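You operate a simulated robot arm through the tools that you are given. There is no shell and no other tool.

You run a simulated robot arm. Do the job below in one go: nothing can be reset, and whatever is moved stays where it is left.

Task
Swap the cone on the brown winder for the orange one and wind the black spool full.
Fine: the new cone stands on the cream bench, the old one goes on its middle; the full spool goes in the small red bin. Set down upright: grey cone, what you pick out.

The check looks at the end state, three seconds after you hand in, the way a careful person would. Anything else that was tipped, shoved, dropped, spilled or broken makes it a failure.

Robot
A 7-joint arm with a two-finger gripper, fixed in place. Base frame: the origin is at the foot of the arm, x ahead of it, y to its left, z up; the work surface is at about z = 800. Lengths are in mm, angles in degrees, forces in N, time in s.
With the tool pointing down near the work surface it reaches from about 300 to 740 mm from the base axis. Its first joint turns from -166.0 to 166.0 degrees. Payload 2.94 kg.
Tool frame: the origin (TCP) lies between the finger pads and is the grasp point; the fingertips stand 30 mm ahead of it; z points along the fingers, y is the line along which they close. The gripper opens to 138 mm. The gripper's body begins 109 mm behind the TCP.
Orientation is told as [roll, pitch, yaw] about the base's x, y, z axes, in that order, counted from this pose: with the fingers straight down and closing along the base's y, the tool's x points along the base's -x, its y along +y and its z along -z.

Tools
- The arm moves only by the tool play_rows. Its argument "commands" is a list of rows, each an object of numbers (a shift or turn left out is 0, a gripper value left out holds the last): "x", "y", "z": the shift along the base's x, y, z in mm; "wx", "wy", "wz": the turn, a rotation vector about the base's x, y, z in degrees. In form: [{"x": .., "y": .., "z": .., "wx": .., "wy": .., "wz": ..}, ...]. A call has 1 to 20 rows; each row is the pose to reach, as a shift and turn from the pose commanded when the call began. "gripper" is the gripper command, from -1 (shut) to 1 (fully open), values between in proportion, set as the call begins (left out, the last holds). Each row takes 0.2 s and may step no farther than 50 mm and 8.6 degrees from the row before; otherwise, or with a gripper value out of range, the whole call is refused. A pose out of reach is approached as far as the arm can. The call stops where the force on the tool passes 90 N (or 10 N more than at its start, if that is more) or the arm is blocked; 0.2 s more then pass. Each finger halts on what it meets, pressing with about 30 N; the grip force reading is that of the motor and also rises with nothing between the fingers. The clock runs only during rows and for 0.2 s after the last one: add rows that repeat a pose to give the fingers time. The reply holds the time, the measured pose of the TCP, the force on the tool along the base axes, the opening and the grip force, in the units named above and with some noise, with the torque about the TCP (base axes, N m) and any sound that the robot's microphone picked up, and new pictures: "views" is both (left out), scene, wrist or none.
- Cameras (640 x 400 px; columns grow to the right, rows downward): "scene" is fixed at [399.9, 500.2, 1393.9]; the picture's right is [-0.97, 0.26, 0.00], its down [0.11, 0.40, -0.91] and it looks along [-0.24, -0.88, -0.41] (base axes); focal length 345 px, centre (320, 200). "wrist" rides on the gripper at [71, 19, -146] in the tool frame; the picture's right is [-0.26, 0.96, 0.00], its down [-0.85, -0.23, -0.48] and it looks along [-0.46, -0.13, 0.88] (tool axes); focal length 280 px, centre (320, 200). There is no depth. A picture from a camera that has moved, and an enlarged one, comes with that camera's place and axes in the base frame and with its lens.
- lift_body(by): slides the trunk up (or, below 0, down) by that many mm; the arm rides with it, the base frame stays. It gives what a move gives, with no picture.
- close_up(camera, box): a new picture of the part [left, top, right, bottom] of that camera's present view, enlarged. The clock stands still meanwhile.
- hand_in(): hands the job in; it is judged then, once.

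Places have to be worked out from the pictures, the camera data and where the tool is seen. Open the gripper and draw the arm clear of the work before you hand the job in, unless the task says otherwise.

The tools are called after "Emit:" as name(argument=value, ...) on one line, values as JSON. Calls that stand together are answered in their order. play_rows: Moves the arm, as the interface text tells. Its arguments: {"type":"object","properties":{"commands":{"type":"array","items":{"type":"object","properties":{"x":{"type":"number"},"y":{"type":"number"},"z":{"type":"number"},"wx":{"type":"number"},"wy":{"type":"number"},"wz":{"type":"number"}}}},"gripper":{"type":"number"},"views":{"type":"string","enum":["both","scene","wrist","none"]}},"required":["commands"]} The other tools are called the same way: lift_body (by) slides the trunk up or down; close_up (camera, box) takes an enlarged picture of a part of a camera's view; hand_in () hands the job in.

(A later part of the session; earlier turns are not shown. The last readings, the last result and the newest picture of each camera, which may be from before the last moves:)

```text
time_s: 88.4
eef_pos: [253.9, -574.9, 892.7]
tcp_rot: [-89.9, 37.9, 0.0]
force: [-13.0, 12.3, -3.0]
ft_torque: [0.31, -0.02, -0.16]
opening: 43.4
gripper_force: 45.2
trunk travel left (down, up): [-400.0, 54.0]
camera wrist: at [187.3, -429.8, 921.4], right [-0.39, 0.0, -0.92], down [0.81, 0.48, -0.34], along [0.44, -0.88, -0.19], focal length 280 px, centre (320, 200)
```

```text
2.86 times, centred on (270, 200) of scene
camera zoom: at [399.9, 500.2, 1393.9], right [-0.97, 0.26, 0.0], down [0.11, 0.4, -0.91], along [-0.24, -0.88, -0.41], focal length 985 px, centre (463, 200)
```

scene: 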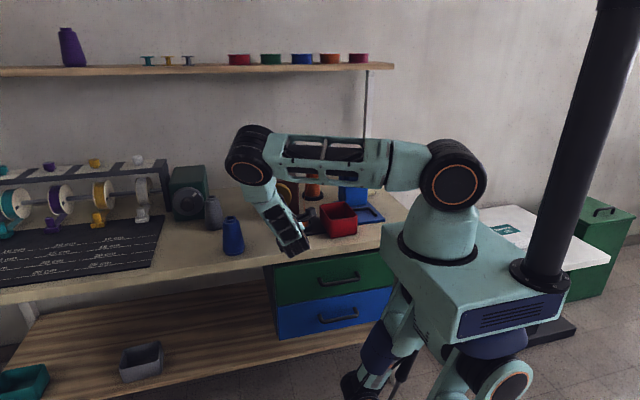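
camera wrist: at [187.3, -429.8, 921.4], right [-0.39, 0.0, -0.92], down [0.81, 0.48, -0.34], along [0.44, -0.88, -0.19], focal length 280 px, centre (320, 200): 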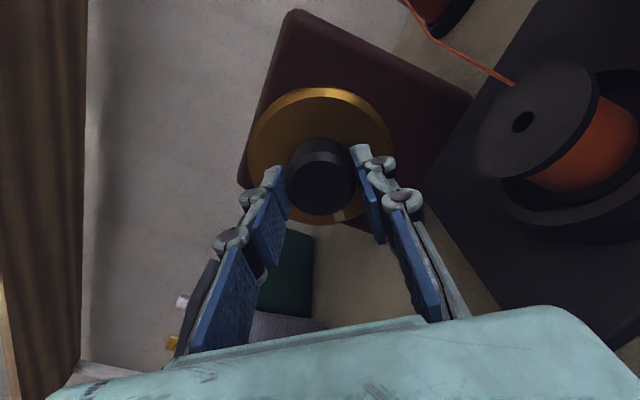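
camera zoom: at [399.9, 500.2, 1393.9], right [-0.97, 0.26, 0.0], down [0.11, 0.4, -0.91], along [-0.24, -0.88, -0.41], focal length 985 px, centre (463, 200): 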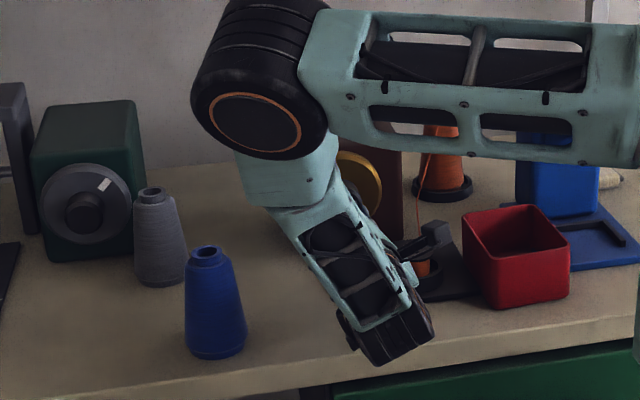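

Winding nicely—the coil is around 0.8 of the flange. Continuing clockwise, checking as I go.

Emit:
play_rows(commands=[{"x": -1, "y": 1, "wy": -6}, {"x": -1, "y": 1, "wy": -12}, {"x": -1, "y": 1, "wy": -18}, {"x": -1, "y": 1, "wy": -24}, {"x": -1, "y": 1, "wy": -30}, {"x": -1, "y": 1, "wy": -36}, {"x": -1, "y": 1, "wy": -42}], views="wrist")

Emit:
close_up(camera="wrist", box=[300, 0, 640, 200])

Emit:
close_up(camera="scene", box=[285, 195, 335, 240])

```text
time_s: 90.0
eef_pos: [252.5, -574.2, 891.2]
tcp_rot: [-89.9, -4.2, -0.2]
force: [-13.8, 7.0, -11.9]
ft_torque: [0.21, 0.0, 0.31]
opening: 43.4
gripper_force: 44.8
trunk travel left (down, up): [-400.0, 54.0]
camera wrist: at [185.5, -429.7, 868.3], right [0.33, 0.0, -0.94], down [0.83, 0.47, 0.29], along [0.45, -0.88, 0.15], focal length 280 px, centre (320, 200)
```

wrist: 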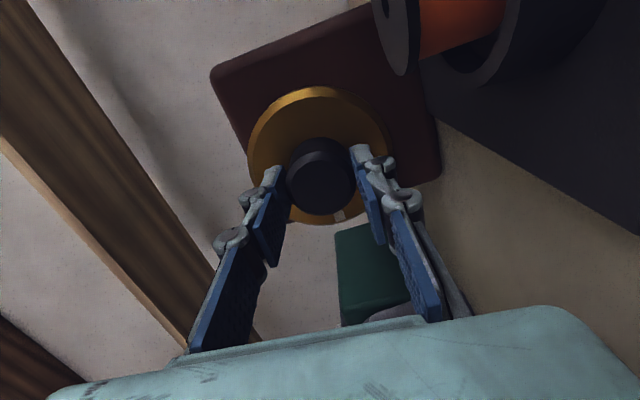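

```text
1.88 times, centred on (470, 100) of wrist
camera zoom: at [185.5, -429.7, 868.3], right [0.33, 0.0, -0.94], down [0.83, 0.47, 0.29], along [0.45, -0.88, 0.15], focal length 528 px, centre (38, 388)
```

zoom: 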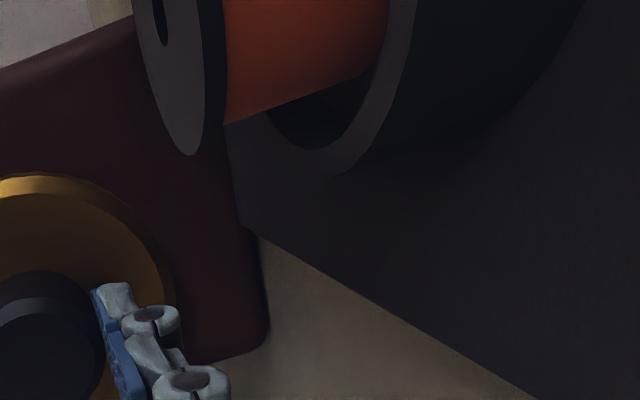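

```text
8.89 times, centred on (310, 218) of scene
camera zoom: at [399.9, 500.2, 1393.9], right [-0.97, 0.26, 0.0], down [0.11, 0.4, -0.91], along [-0.24, -0.88, -0.41], focal length 3064 px, centre (409, 44)
```

zoom: 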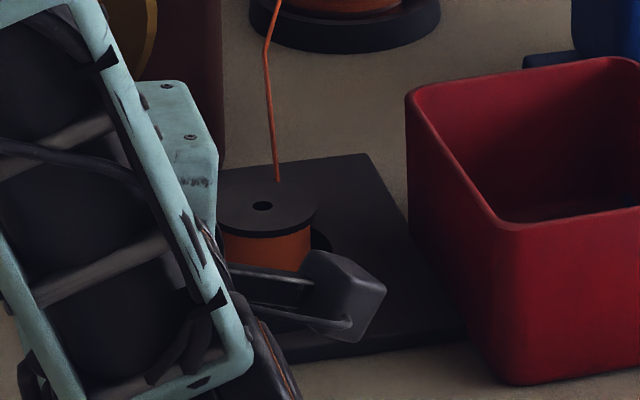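

Coil now ~0.87 of flange radius at 270°. Turning another 28°.

Emit:
play_rows(commands=[{"x": -2, "z": -1, "wy": -6}, {"x": -2, "z": -2, "wy": -12}, {"x": -2, "z": -2, "wy": -18}, {"x": -2, "z": -2, "wy": -24}, {"x": -2, "z": -2, "wy": -28}], views="wrist")

Emit:
close_up(camera="scene", box=[285, 195, 335, 240])

```text
time_s: 91.2
eef_pos: [253.5, -575.2, 891.1]
tcp_rot: [-90.1, -32.1, 0.2]
force: [3.0, 5.0, -4.8]
ft_torque: [0.2, -0.01, 0.3]
opening: 43.0
gripper_force: 44.8
trunk travel left (down, up): [-400.0, 54.0]
camera wrist: at [204.5, -430.2, 837.1], right [0.73, 0.0, -0.68], down [0.59, 0.48, 0.65], along [0.33, -0.88, 0.35], focal length 280 px, centre (320, 200)
```

wrist: 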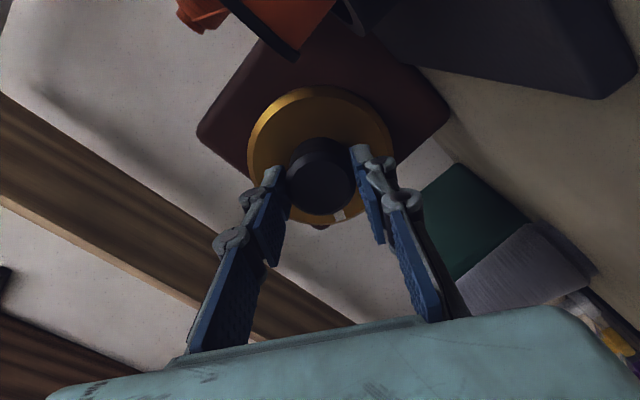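

```text
8.89 times, centred on (310, 218) of scene
camera zoom: at [399.9, 500.2, 1393.9], right [-0.97, 0.26, 0.0], down [0.11, 0.4, -0.91], along [-0.24, -0.88, -0.41], focal length 3064 px, centre (409, 44)
```

zoom: 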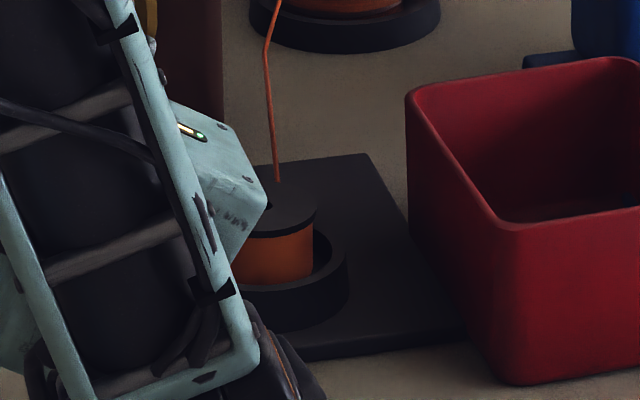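

Coil ~0.91 at 298°. Releasing and rolling back about 105° for one more bite.

Emit:
play_rows(commands=[{}, {}, {}, {"x": 1, "wy": 8}, {"x": 1, "wy": 16}, {"x": 1, "wy": 24}, {"x": 1, "wy": 32}, {"x": 1, "wy": 40}, {"x": 1, "wy": 48}, {"x": 1, "wy": 56}, {"x": 1, "wy": 64}, {"x": 1, "wy": 72}, {"x": 1, "wy": 80}, {"x": 1, "wy": 88}, {"x": 1, "wy": 96}, {"x": 1, "wy": 102}, {"x": 1, "wy": 102}], gripper=0.1, views="both")

Emit:
close_up(camera="wrist", box=[200, 40, 640, 330])

```text
time_s: 94.8
eef_pos: [254.2, -574.0, 890.8]
tcp_rot: [-90.0, 70.1, -0.1]
force: [0.8, -0.6, -0.4]
ft_torque: [0.01, 0.0, 0.03]
opening: 75.8
gripper_force: 0.1
trunk travel left (down, up): [-400.0, 54.0]
camera wrist: at [212.2, -429.4, 951.3], right [-0.82, 0.0, -0.57], down [0.51, 0.48, -0.72], along [0.27, -0.88, -0.39], focal length 280 px, centre (320, 200)
```

scene: 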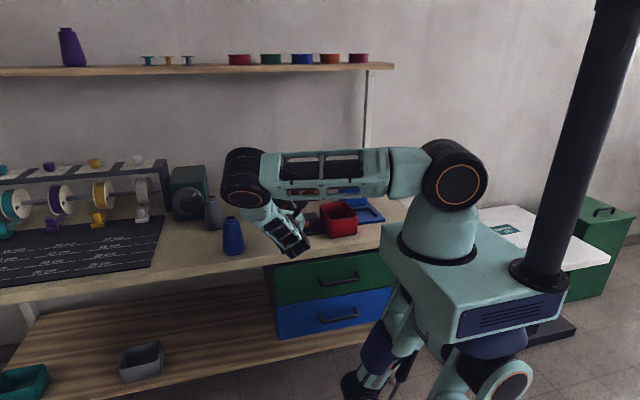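
wrist: 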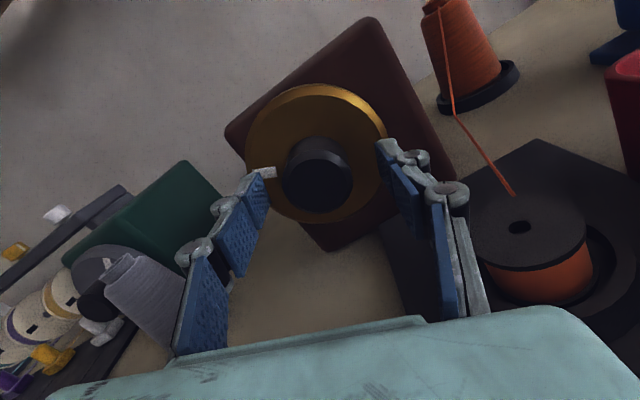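

```text
1.38 times, centred on (420, 185) of wrist
camera zoom: at [212.2, -429.4, 951.3], right [-0.82, 0.0, -0.57], down [0.51, 0.48, -0.72], along [0.27, -0.88, -0.39], focal length 387 px, centre (182, 221)
```

zoom: 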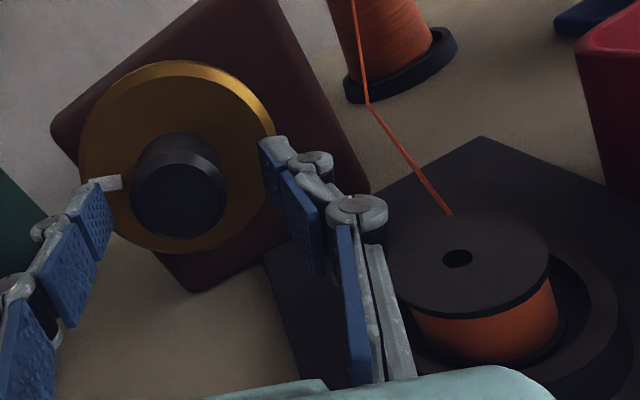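

A good view: the coil is nearly out to the flange. Regripping to turn on toward 360°.

Emit:
play_rows(commands=[{}, {}, {}, {}], gripper=-1, views="none")

Emit:
play_rows(commands=[{"wy": -5}, {"wy": -10}, {"wy": -15}, {"wy": -20}, {"wy": -25}, {"wy": -30}], views="wrist")

Emit:
close_up(camera="wrist", box=[380, 0, 640, 200])

```text
time_s: 95.8
eef_pos: [256.2, -574.9, 891.4]
tcp_rot: [-90.2, 70.0, 0.0]
force: [6.2, -1.5, 4.1]
ft_torque: [0.16, 0.0, 0.33]
opening: 43.0
gripper_force: 45.2
trunk travel left (down, up): [-400.0, 54.0]
```

```text
time_s: 97.2
eef_pos: [256.0, -573.8, 892.1]
tcp_rot: [-90.0, 39.9, 0.2]
force: [14.0, -1.9, 7.2]
ft_torque: [0.13, 0.03, 0.9]
opening: 43.0
gripper_force: 44.9
trunk travel left (down, up): [-400.0, 54.0]
camera wrist: at [188.8, -429.6, 922.2], right [-0.42, 0.0, -0.91], down [0.8, 0.48, -0.37], along [0.43, -0.88, -0.2], focal length 280 px, centre (320, 200)
```

wrist: 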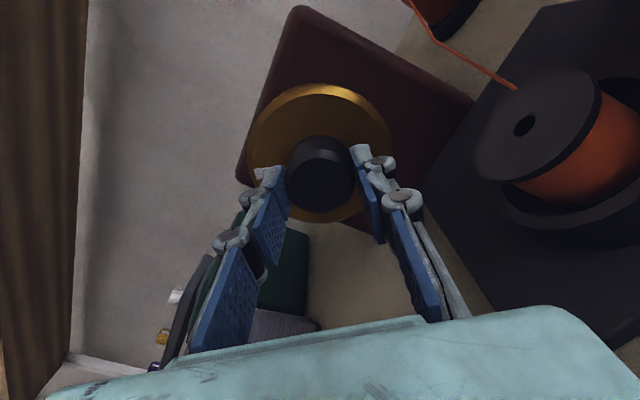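

```text
2.00 times, centred on (510, 100) of wrist
camera zoom: at [188.8, -429.6, 922.2], right [-0.42, 0.0, -0.91], down [0.8, 0.48, -0.37], along [0.43, -0.88, -0.2], focal length 561 px, centre (-60, 400)
```

zoom: 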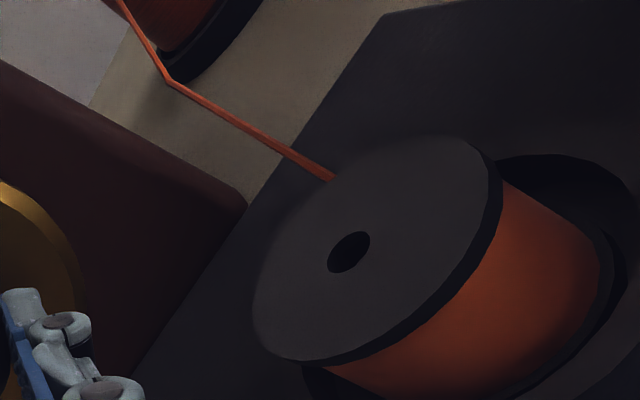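

Coil nearly flush with the flange at ~328°. Turning the remaining ~32° to bring the dial to a full turn.

Emit:
play_rows(commands=[{"x": 1, "z": 1, "wy": -5}, {"x": 1, "z": 1, "wy": -10}, {"x": 1, "z": 1, "wy": -15}, {"x": 1, "z": 1, "wy": -20}, {"x": 1, "z": 1, "wy": -25}, {"x": 1, "z": 1, "wy": -30}, {"x": 1, "z": 1, "wy": -32}], views="wrist")

Emit:
close_up(camera="scene", box=[285, 195, 335, 240])

Emit:
close_up(camera="wrist", box=[300, 0, 640, 200])

```text
time_s: 98.8
eef_pos: [255.2, -574.5, 892.0]
tcp_rot: [-90.0, 8.1, 0.1]
force: [14.2, 5.2, 4.2]
ft_torque: [-0.01, 0.02, 0.65]
opening: 43.2
gripper_force: 45.4
trunk travel left (down, up): [-400.0, 54.0]
camera wrist: at [182.8, -429.5, 882.8], right [0.12, 0.0, -0.99], down [0.87, 0.48, 0.11], along [0.47, -0.88, 0.06], focal length 280 px, centre (320, 200)
```

wrist: 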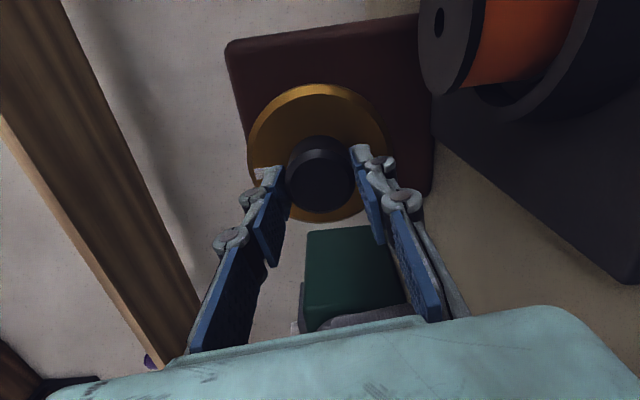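

```text
8.89 times, centred on (310, 218) of scene
camera zoom: at [399.9, 500.2, 1393.9], right [-0.97, 0.26, 0.0], down [0.11, 0.4, -0.91], along [-0.24, -0.88, -0.41], focal length 3064 px, centre (409, 44)
```

zoom: 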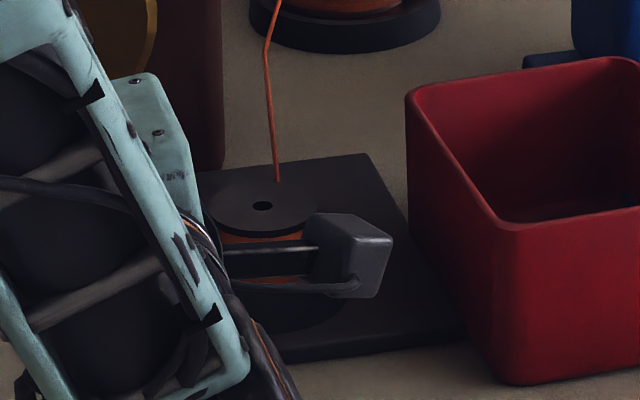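

```text
1.88 times, centred on (470, 100) of wrist
camera zoom: at [182.8, -429.5, 882.8], right [0.12, 0.0, -0.99], down [0.87, 0.48, 0.11], along [0.47, -0.88, 0.06], focal length 528 px, centre (38, 388)
```

zoom: 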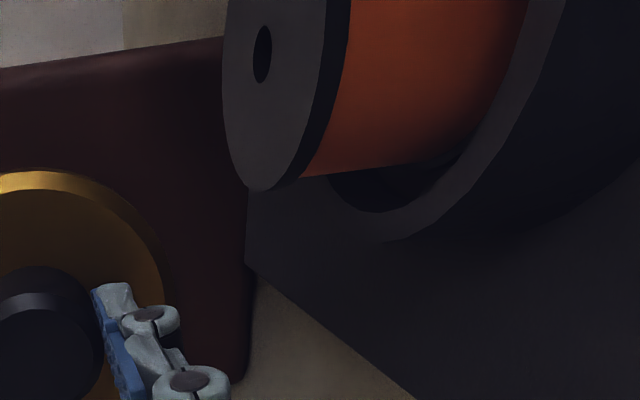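

Dial has made a full turn. To judge fullness precisely I'll release and roll the open hand a bit further so the scene camera sees the spool.

Emit:
play_rows(commands=[{}, {}, {}, {"x": 1, "wy": -8}, {"x": 1, "wy": -16}, {"x": 1, "wy": -24}, {"x": 1, "wy": -32}, {"x": 1, "wy": -40}, {"x": 1, "wy": -40}], gripper=0.1, views="wrist")

Emit:
close_up(camera="scene", box=[290, 205, 320, 232])

```text
time_s: 100.8
eef_pos: [255.6, -574.6, 892.4]
tcp_rot: [-90.1, -32.0, -0.1]
force: [-0.6, 0.3, -0.6]
ft_torque: [0.0, -0.02, 0.01]
opening: 76.1
gripper_force: 0.0
trunk travel left (down, up): [-400.0, 54.0]
camera wrist: at [206.0, -430.0, 838.3], right [0.73, 0.0, -0.68], down [0.6, 0.48, 0.65], along [0.32, -0.88, 0.35], focal length 280 px, centre (320, 200)
```

wrist: 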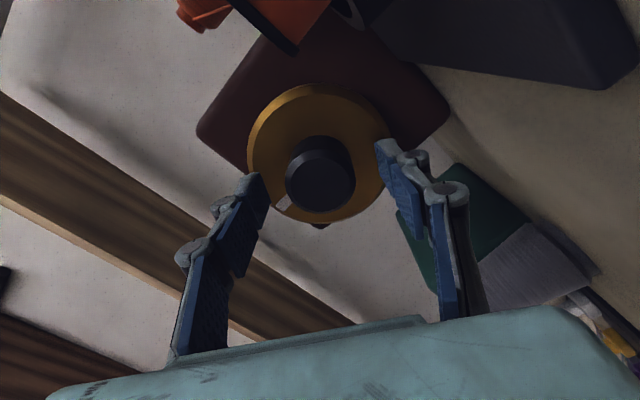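

```text
14.81 times, centred on (305, 218) of scene
camera zoom: at [399.9, 500.2, 1393.9], right [-0.97, 0.26, 0.0], down [0.11, 0.4, -0.91], along [-0.24, -0.88, -0.41], focal length 5106 px, centre (542, -74)
```

zoom: 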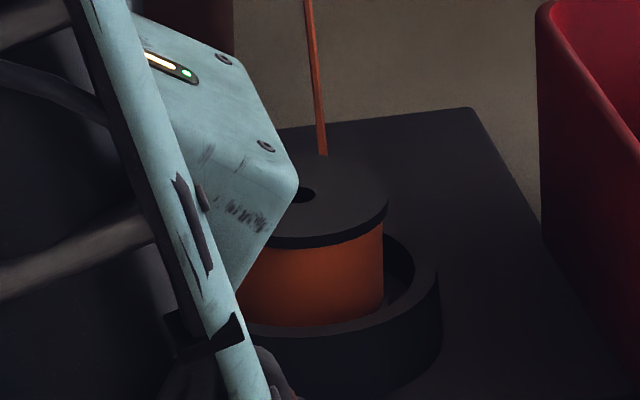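

The coil is about 0.95 of the flange. I want to check where the dial's mark is now.

Emit:
close_up(camera="wrist", box=[200, 60, 440, 240])

```text
2.22 times, centred on (320, 150) of wrist
camera zoom: at [206.0, -430.0, 838.3], right [0.73, 0.0, -0.68], down [0.6, 0.48, 0.65], along [0.32, -0.88, 0.35], focal length 623 px, centre (320, 311)
```

zoom: 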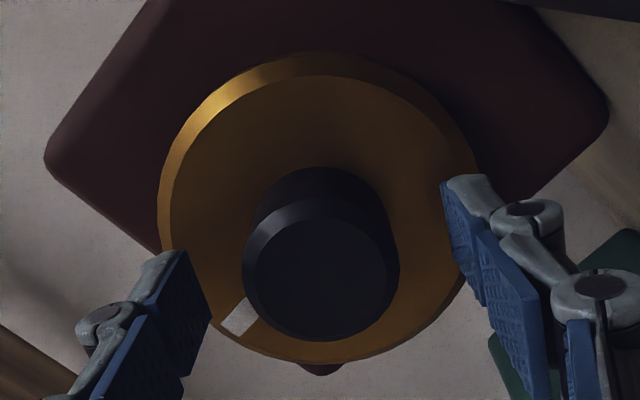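

The mark is back at the top (about 355–360°). I take a finer reading of the coil's edge against the flange for comparison.

Emit:
close_up(camera="scene", box=[306, 214, 320, 226])

```text
16.00 times, centred on (313, 220) of scene
camera zoom: at [399.9, 500.2, 1393.9], right [-0.97, 0.26, 0.0], down [0.11, 0.4, -0.91], along [-0.24, -0.88, -0.41], focal length 5515 px, centre (432, -120)
```

zoom: 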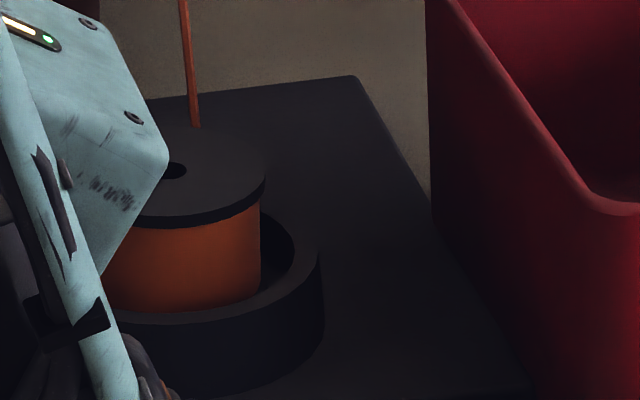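

Coil edge 261 px vs flange 265 px. I'll take one more 30° bite and come back to this same pose to see whether it still grows.

Emit:
play_rows(commands=[{"wy": 8}, {"wy": 16}, {"wy": 24}, {"wy": 30}, {"wy": 30}], views="none")

Emit:
play_rows(commands=[{}, {}, {}, {}], gripper=-1, views="none")

Emit:
play_rows(commands=[{"wy": -5}, {"wy": -10}, {"wy": -15}, {"wy": -20}, {"wy": -25}, {"wy": -30}, {"wy": -30}], views="wrist")

Emit:
close_up(camera="scene", box=[306, 214, 320, 226])

```text
time_s: 102.0
eef_pos: [256.5, -575.1, 891.3]
tcp_rot: [-90.0, -1.9, 0.1]
force: [0.4, 0.1, -0.2]
ft_torque: [-0.03, 0.0, 0.01]
opening: 75.9
gripper_force: 0.0
trunk travel left (down, up): [-400.0, 54.0]
```

```text
time_s: 103.0
eef_pos: [254.9, -576.3, 891.6]
tcp_rot: [-90.0, -1.9, 0.0]
force: [-1.4, -0.3, -1.6]
ft_torque: [0.05, 0.0, 0.06]
opening: 43.4
gripper_force: 45.2
trunk travel left (down, up): [-400.0, 54.0]
```

```text
time_s: 104.6
eef_pos: [255.5, -573.9, 892.5]
tcp_rot: [-90.0, -32.1, 0.0]
force: [-2.2, -3.3, 1.4]
ft_torque: [-0.39, -0.03, 0.07]
opening: 43.3
gripper_force: 44.9
trunk travel left (down, up): [-400.0, 54.0]
camera wrist: at [206.3, -429.9, 838.0], right [0.73, 0.0, -0.68], down [0.6, 0.48, 0.65], along [0.32, -0.88, 0.35], focal length 280 px, centre (320, 200)
```

wrist: 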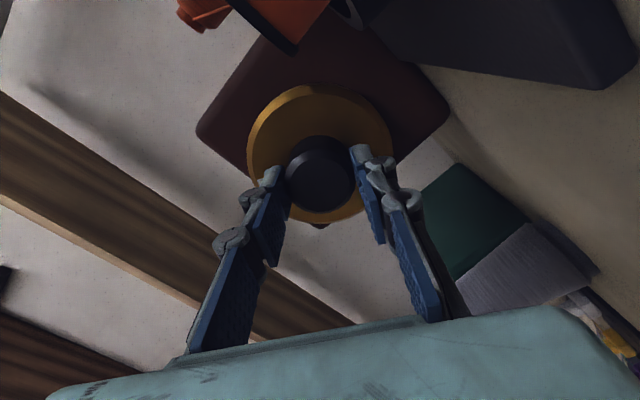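

```text
16.00 times, centred on (313, 220) of scene
camera zoom: at [399.9, 500.2, 1393.9], right [-0.97, 0.26, 0.0], down [0.11, 0.4, -0.91], along [-0.24, -0.88, -0.41], focal length 5515 px, centre (432, -120)
```

zoom: 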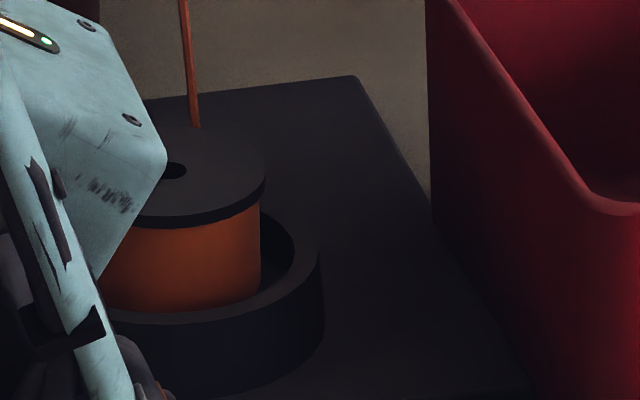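

No further growth: the spool is full. I release the knob and withdraw. Then, while the tool is horizontal, I'll go and turn the teal dial back to where it was.

Emit:
play_rows(commands=[{}, {}, {}, {"y": 20}, {"y": 45}, {"y": 70}, {"y": 90}, {"y": 90, "z": 40, "wy": 8}, {"y": 90, "z": 80, "wy": 16}, {"y": 90, "z": 120, "wy": 24}, {"y": 90, "z": 160, "wy": 32}, {"y": 90, "z": 160, "wy": 32}], gripper=0.1)

Emit:
close_up(camera="scene", box=[160, 130, 360, 270])

```text
time_s: 107.2
eef_pos: [255.4, -485.6, 1053.1]
tcp_rot: [-89.9, 0.1, 0.0]
force: [-0.3, 0.3, -0.5]
ft_torque: [0.04, -0.03, 0.02]
opening: 76.0
gripper_force: 0.0
trunk travel left (down, up): [-400.0, 54.0]
camera wrist: at [184.1, -340.1, 1034.2], right [0.26, 0.0, -0.97], down [0.85, 0.48, 0.23], along [0.46, -0.88, 0.12], focal length 280 px, centre (320, 200)
```

scene: 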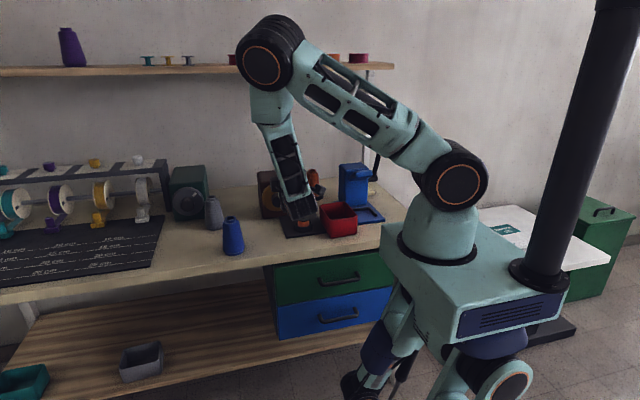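
wrist: 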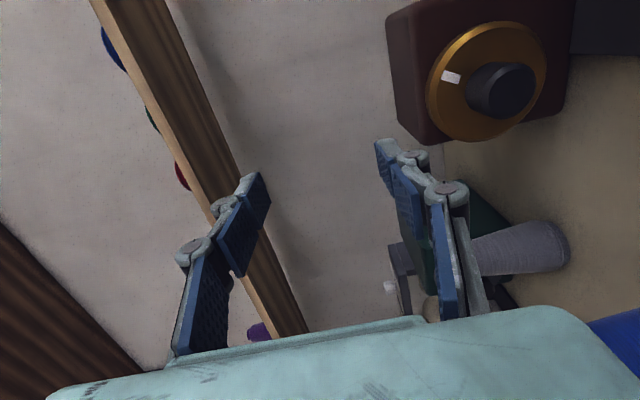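

```text
2.86 times, centred on (260, 200) of scene
camera zoom: at [399.9, 500.2, 1393.9], right [-0.97, 0.26, 0.0], down [0.11, 0.4, -0.91], along [-0.24, -0.88, -0.41], focal length 985 px, centre (491, 200)
```

zoom: 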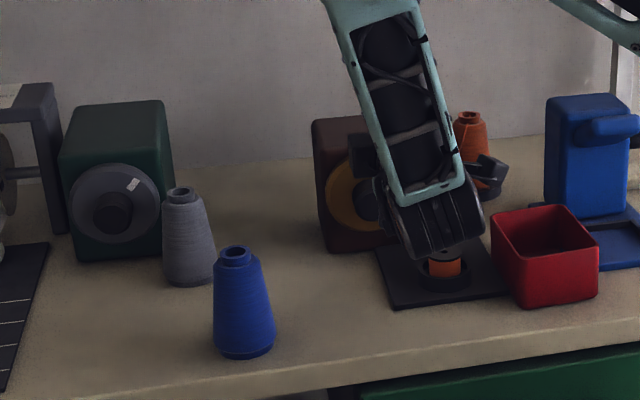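

Elbow is high and all is clear. Moving left at this height to stand in front of the teal winder.

Emit:
play_rows(commands=[{"x": 44}, {"x": 88}, {"x": 132}, {"x": 176}, {"x": 220}, {"x": 264}, {"x": 308}, {"x": 308}])

Emit:
close_up(camera="scene", box=[120, 80, 320, 270])

```text
time_s: 109.0
eef_pos: [563.7, -483.6, 1051.9]
tcp_rot: [-90.0, 0.0, 0.0]
force: [-0.2, -0.6, -0.7]
ft_torque: [-0.03, -0.01, 0.0]
opening: 75.9
gripper_force: 0.2
trunk travel left (down, up): [-400.0, 54.0]
camera wrist: at [493.7, -339.5, 1032.6], right [0.26, 0.0, -0.97], down [0.85, 0.48, 0.23], along [0.46, -0.88, 0.12], focal length 280 px, centre (320, 200)
```

scene: 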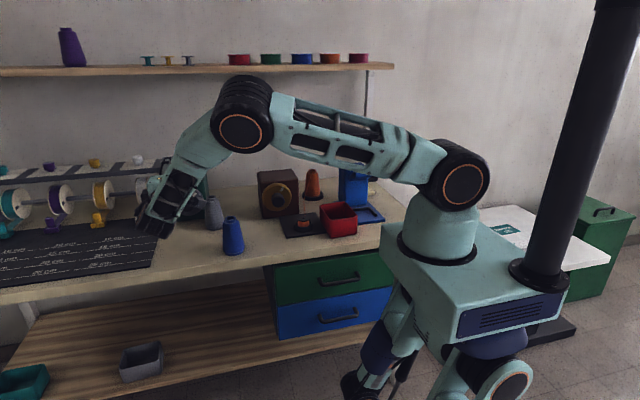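
wrist: 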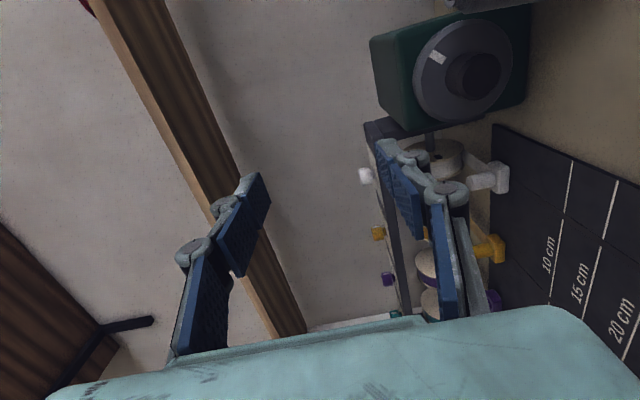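

```text
2.11 times, centred on (220, 175) of scene
camera zoom: at [399.9, 500.2, 1393.9], right [-0.97, 0.26, 0.0], down [0.11, 0.4, -0.91], along [-0.24, -0.88, -0.41], focal length 726 px, centre (530, 253)
```

zoom: 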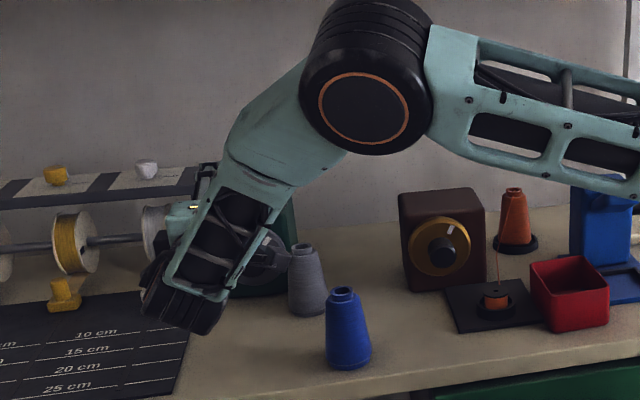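

Teal knob tip ≈ (557,-638,890) with its mark ~38° clockwise of the top. I descend in front of it in two halves, watching the elbow.

Emit:
play_rows(commands=[{"x": -3, "z": -25}, {"x": -7, "z": -50}, {"x": -7, "z": -75}, {"x": -7, "z": -95}, {"x": -7, "z": -95}])

Emit:
close_up(camera="scene", box=[120, 80, 320, 270])

```text
time_s: 110.2
eef_pos: [556.2, -483.9, 956.6]
tcp_rot: [-90.0, 0.0, -0.1]
force: [0.8, 0.4, -0.4]
ft_torque: [-0.01, -0.01, -0.03]
opening: 75.9
gripper_force: 0.0
trunk travel left (down, up): [-400.0, 54.0]
camera wrist: at [486.6, -339.0, 937.4], right [0.26, 0.0, -0.97], down [0.85, 0.48, 0.23], along [0.46, -0.88, 0.12], focal length 280 px, centre (320, 200)
```

scene: 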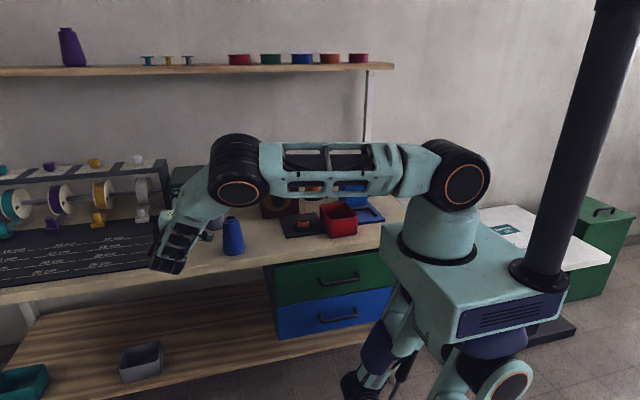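
wrist: 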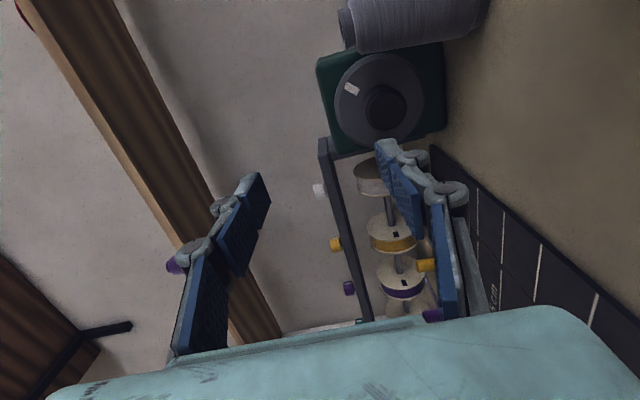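

```text
2.11 times, centred on (220, 175) of scene
camera zoom: at [399.9, 500.2, 1393.9], right [-0.97, 0.26, 0.0], down [0.11, 0.4, -0.91], along [-0.24, -0.88, -0.41], focal length 726 px, centre (530, 253)
```

zoom: 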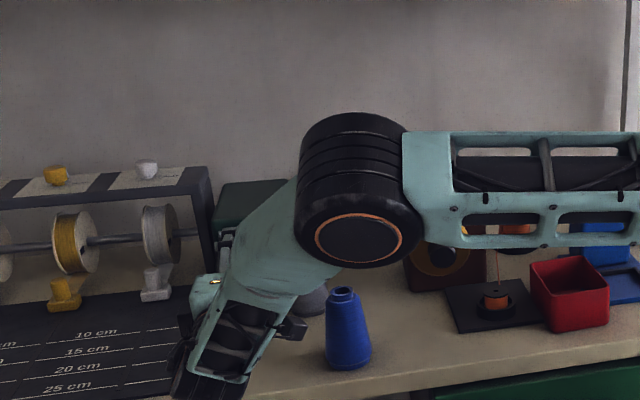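

The elbow comes down with the hand, so I raise the trunk to give it more clearance over the blue cone.

Emit:
lift_body(by=52)

Emit:
play_rows(commands=[{"z": -20}, {"z": -40}, {"z": -52}, {"z": -52}])

Emit:
close_up(camera="scene", box=[120, 80, 320, 270])

```text
time_s: 111.1
eef_pos: [556.4, -484.5, 1007.8]
tcp_rot: [-90.0, 0.1, 0.0]
force: [-0.2, -0.4, 0.7]
ft_torque: [0.01, -0.03, -0.03]
opening: 75.9
gripper_force: 0.1
trunk travel left (down, up): [-452.0, 2.0]
```

```text
time_s: 112.1
eef_pos: [557.2, -484.4, 957.7]
tcp_rot: [-90.0, 0.0, 0.0]
force: [0.5, -0.2, -0.4]
ft_torque: [0.03, -0.01, 0.0]
opening: 75.7
gripper_force: 0.0
trunk travel left (down, up): [-452.0, 2.0]
camera wrist: at [487.2, -339.6, 937.7], right [0.26, 0.0, -0.97], down [0.85, 0.48, 0.23], along [0.46, -0.88, 0.12], focal length 280 px, centre (320, 200)
```

scene: 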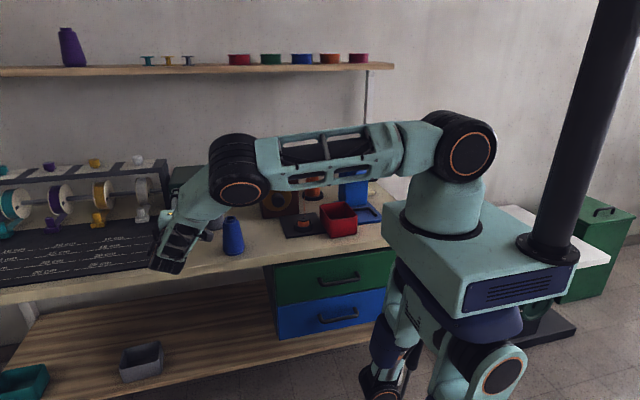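
wrist: 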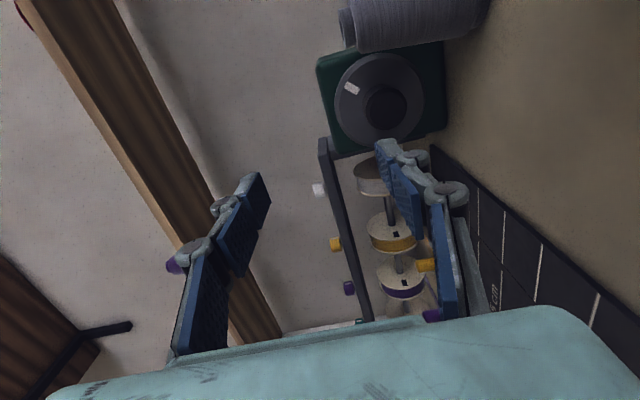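

```text
2.11 times, centred on (220, 175) of scene
camera zoom: at [399.9, 500.2, 1393.9], right [-0.97, 0.26, 0.0], down [0.11, 0.4, -0.91], along [-0.24, -0.88, -0.41], focal length 726 px, centre (530, 253)
```

zoom: 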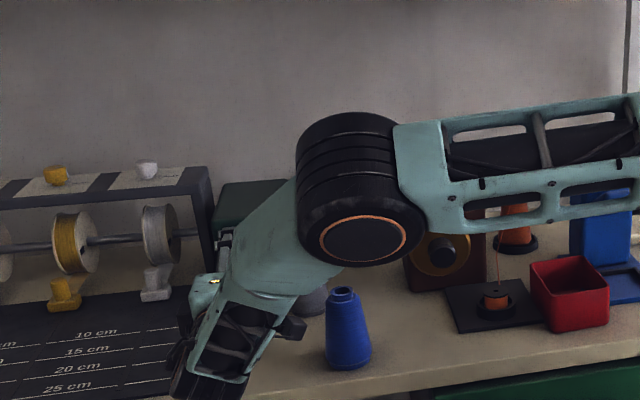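

Judging by ring size, the elbow is actually around (400,0,1200), well in front of the bench, so it's no threat to the cones. Continuing down to knob height.

Emit:
play_rows(commands=[{"z": -20}, {"z": -40}, {"z": -66}, {"y": -15, "z": -66}, {"y": -30, "z": -66}, {"y": -30, "z": -66}])

Emit:
close_up(camera="scene", box=[120, 120, 320, 270])

Emit:
close_up(camera="wrist", box=[200, 40, 520, 280])

```text
time_s: 113.5
eef_pos: [555.9, -514.4, 890.3]
tcp_rot: [-90.0, 0.1, 0.1]
force: [0.3, -0.6, 0.3]
ft_torque: [-0.01, 0.02, -0.02]
opening: 76.3
gripper_force: 0.0
trunk travel left (down, up): [-452.0, 2.0]
camera wrist: at [486.9, -369.9, 872.0], right [0.26, 0.0, -0.97], down [0.85, 0.48, 0.23], along [0.46, -0.88, 0.12], focal length 280 px, centre (320, 200)
```

scene: 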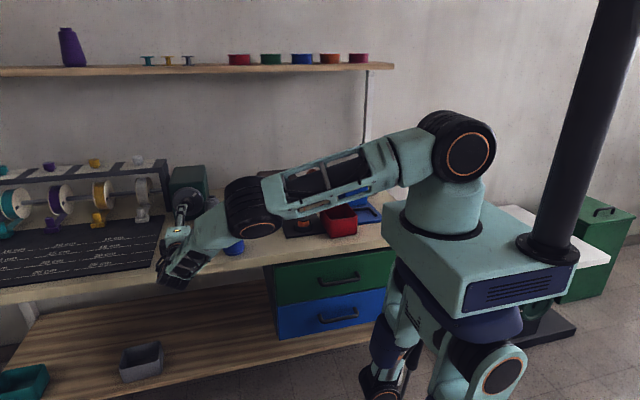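
wrist: 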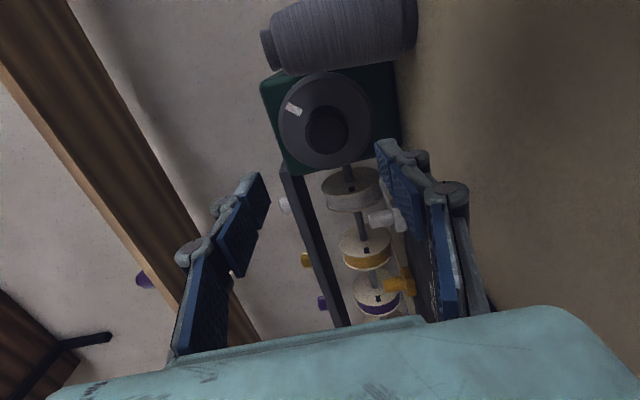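

```text
2.67 times, centred on (220, 195) of scene
camera zoom: at [399.9, 500.2, 1393.9], right [-0.97, 0.26, 0.0], down [0.11, 0.4, -0.91], along [-0.24, -0.88, -0.41], focal length 919 px, centre (587, 213)
```

zoom: 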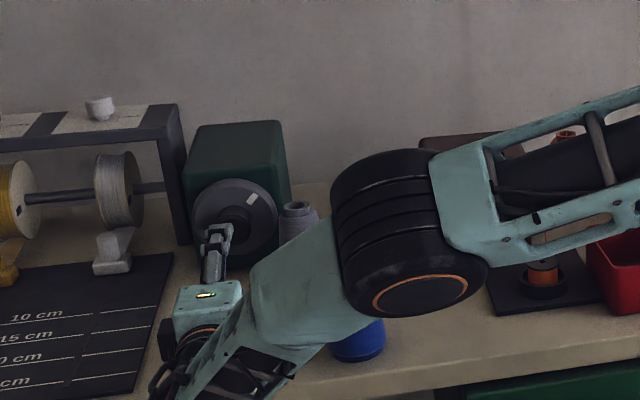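

```text
1.67 times, centred on (360, 160) of wrist
camera zoom: at [486.9, -369.9, 872.0], right [0.26, 0.0, -0.97], down [0.85, 0.48, 0.23], along [0.46, -0.88, 0.12], focal length 467 px, centre (253, 267)
```

zoom: 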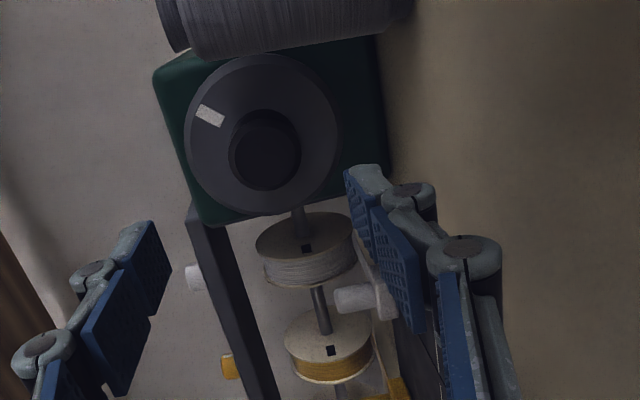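

Knob sits about 4 mm to +x and 7 mm lower than the tool axis. Correcting and advancing to just short of it.

Emit:
play_rows(commands=[{"x": 2, "y": -20, "z": -3}, {"x": 4, "y": -40, "z": -6}, {"x": 4, "y": -60, "z": -6}, {"x": 4, "y": -78, "z": -6}, {"x": 4, "y": -78, "z": -6}], views="wrist")

Emit:
close_up(camera="wrist", box=[200, 40, 440, 260])

Emit:
close_up(camera="scene", box=[130, 140, 270, 270])

```text
time_s: 114.7
eef_pos: [561.0, -592.2, 884.1]
tcp_rot: [-90.0, 0.1, 0.0]
force: [0.8, 0.3, 0.2]
ft_torque: [0.03, 0.0, -0.01]
opening: 75.9
gripper_force: 0.1
trunk travel left (down, up): [-452.0, 2.0]
camera wrist: at [490.4, -446.4, 865.8], right [0.26, 0.0, -0.97], down [0.85, 0.48, 0.23], along [0.46, -0.88, 0.12], focal length 280 px, centre (320, 200)
```

wrist: 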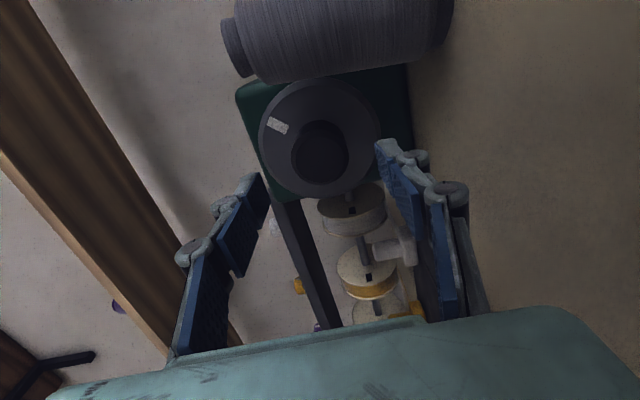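

```text
1.82 times, centred on (320, 150) of wrist
camera zoom: at [490.4, -446.4, 865.8], right [0.26, 0.0, -0.97], down [0.85, 0.48, 0.23], along [0.46, -0.88, 0.12], focal length 510 px, centre (320, 291)
```

zoom: 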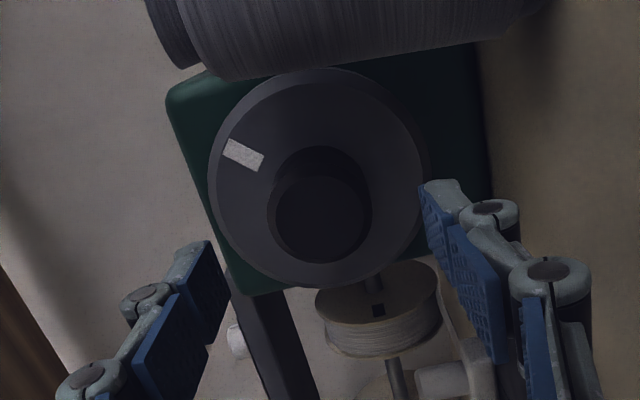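

```text
3.08 times, centred on (200, 205) of scene
camera zoom: at [399.9, 500.2, 1393.9], right [-0.97, 0.26, 0.0], down [0.11, 0.4, -0.91], along [-0.24, -0.88, -0.41], focal length 1061 px, centre (689, 185)
```

zoom: 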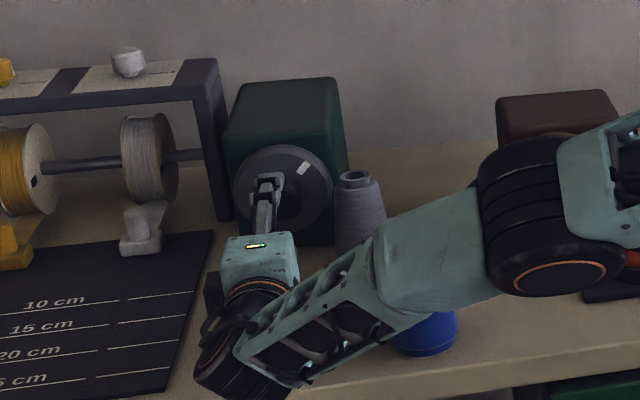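

Aligned with the knob (tip at y≈-642). Advancing 38 mm so the fingertips straddle it.

Emit:
play_rows(commands=[{"y": -10}, {"y": -20}, {"y": -30}, {"y": -38}, {"y": -38}], views="wrist")

Emit:
close_up(camera="wrist", box=[200, 40, 440, 260])

Emit:
close_up(camera="scene", box=[130, 140, 270, 270])

```text
time_s: 115.9
eef_pos: [548.7, -621.3, 892.1]
tcp_rot: [-90.0, 0.0, 0.0]
force: [-0.7, 0.4, -0.3]
ft_torque: [-0.01, -0.01, -0.03]
opening: 75.9
gripper_force: 0.0
out of reach, approached as far as the arm can: row 2, 3, 4, 5
trunk travel left (down, up): [-452.0, 2.0]
camera wrist: at [478.6, -475.9, 872.7], right [0.26, 0.0, -0.97], down [0.85, 0.48, 0.23], along [0.46, -0.88, 0.12], focal length 280 px, centre (320, 200)
```

wrist: 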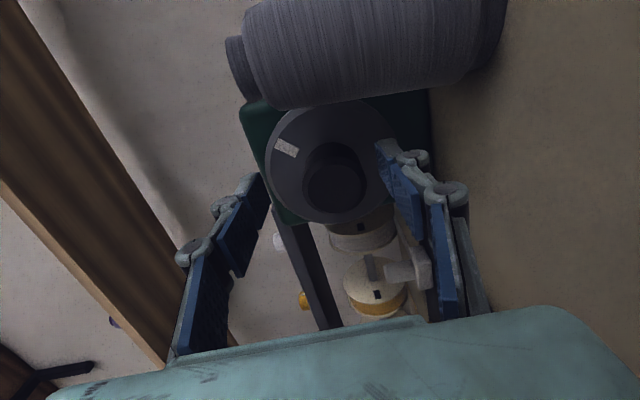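

```text
1.82 times, centred on (320, 150) of wrist
camera zoom: at [478.6, -475.9, 872.7], right [0.26, 0.0, -0.97], down [0.85, 0.48, 0.23], along [0.46, -0.88, 0.12], focal length 510 px, centre (320, 291)
```

zoom: 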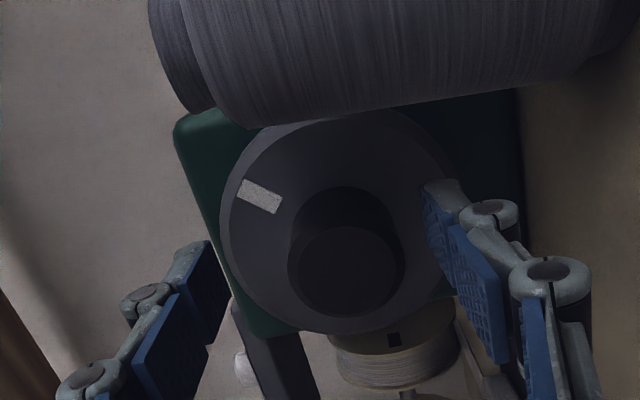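

```text
3.08 times, centred on (200, 205) of scene
camera zoom: at [399.9, 500.2, 1393.9], right [-0.97, 0.26, 0.0], down [0.11, 0.4, -0.91], along [-0.24, -0.88, -0.41], focal length 1061 px, centre (689, 185)
```

zoom: 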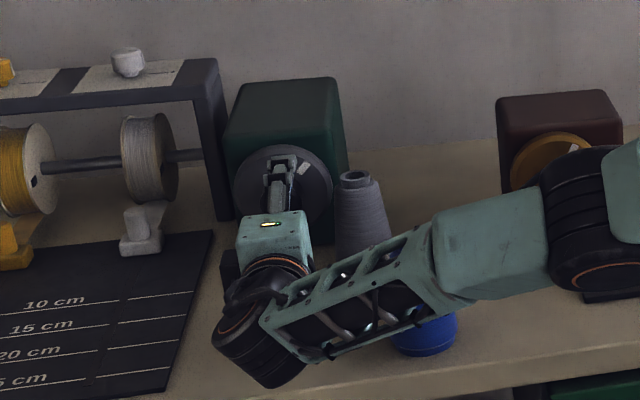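

Out of reach with the trunk this high. I retreat, raise the hand, and lower the trunk instead so the shoulder is nearer knob height.

Emit:
play_rows(commands=[{"x": 5, "y": 20, "z": -4}, {"x": 12, "y": 50, "z": -8}, {"x": 12, "y": 80, "z": -8}, {"x": 12, "y": 110, "z": 20}, {"x": 12, "y": 125, "z": 60}, {"x": 12, "y": 125, "z": 100}, {"x": 12, "y": 125, "z": 145}, {"x": 12, "y": 125, "z": 145}])

```text
time_s: 117.7
eef_pos: [619.4, -504.9, 910.5]
tcp_rot: [-90.2, 0.0, 0.0]
force: [-0.4, 0.8, 0.7]
ft_torque: [0.0, 0.02, 0.0]
opening: 75.8
gripper_force: 0.0
out of reach, approached as far as the arm can: row 1, 2, 3, 4, 5, 6, 7, 8
trunk travel left (down, up): [-452.0, 2.0]
camera wrist: at [549.7, -359.1, 891.2], right [0.26, 0.0, -0.97], down [0.85, 0.47, 0.23], along [0.46, -0.88, 0.13], focal length 280 px, centre (320, 200)
```

scene: 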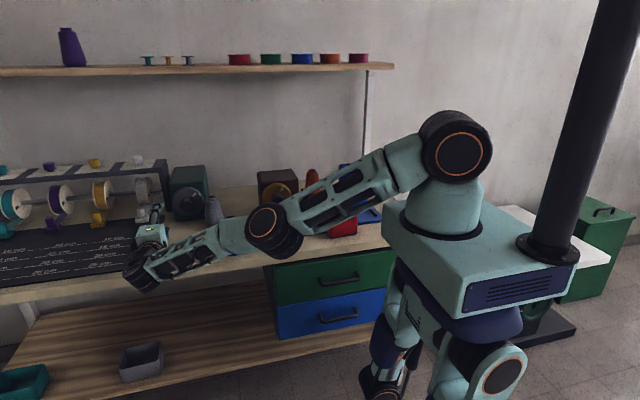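
wrist: 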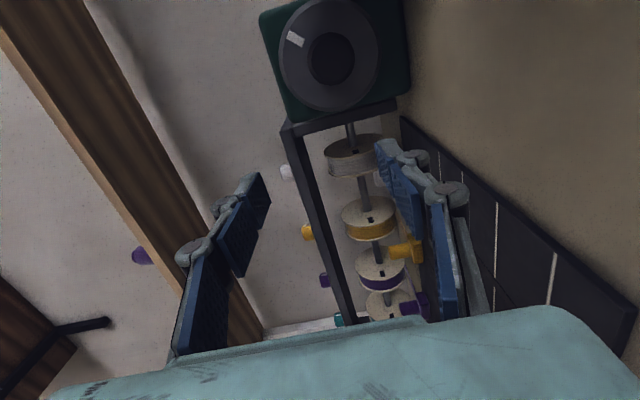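

The arm fell into an awkward stretched configuration, though nothing is being touched. I check the surroundings before easing it back toward the base.

Emit:
close_up(camera="scene", box=[110, 140, 330, 300])

```text
2.50 times, centred on (220, 220) of scene
camera zoom: at [399.9, 500.2, 1393.9], right [-0.97, 0.26, 0.0], down [0.11, 0.4, -0.91], along [-0.24, -0.88, -0.41], focal length 862 px, centre (570, 150)
```

zoom: 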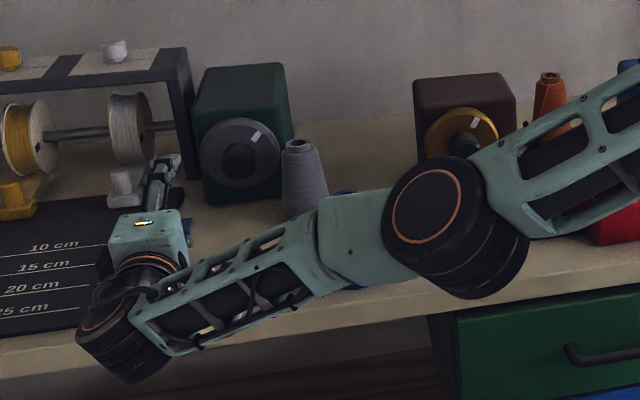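

Nothing is touched. I ease the hand back toward the robot with small steps.

Emit:
play_rows(commands=[{"x": -15, "y": 15}, {"x": -30, "y": 30}, {"x": -45, "y": 45}, {"x": -60, "y": 60}])

```text
time_s: 118.7
eef_pos: [615.6, -476.5, 884.7]
tcp_rot: [-90.0, 0.0, -0.1]
force: [0.0, 0.5, -1.3]
ft_torque: [0.0, 0.05, 0.0]
opening: 76.0
gripper_force: 0.1
out of reach, approached as far as the arm can: row 1, 2, 3, 4
trunk travel left (down, up): [-452.0, 2.0]
camera wrist: at [546.3, -329.7, 866.0], right [0.26, 0.0, -0.96], down [0.85, 0.47, 0.23], along [0.46, -0.88, 0.12], focal length 280 px, centre (320, 200)
```

scene: 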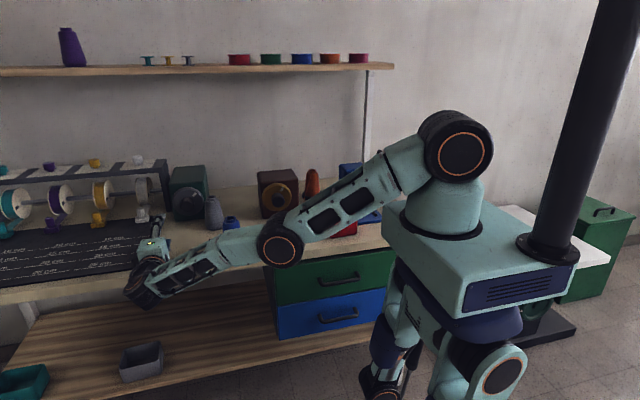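
wrist: 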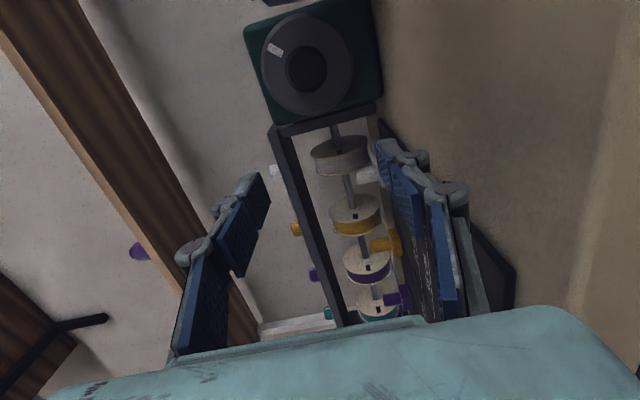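

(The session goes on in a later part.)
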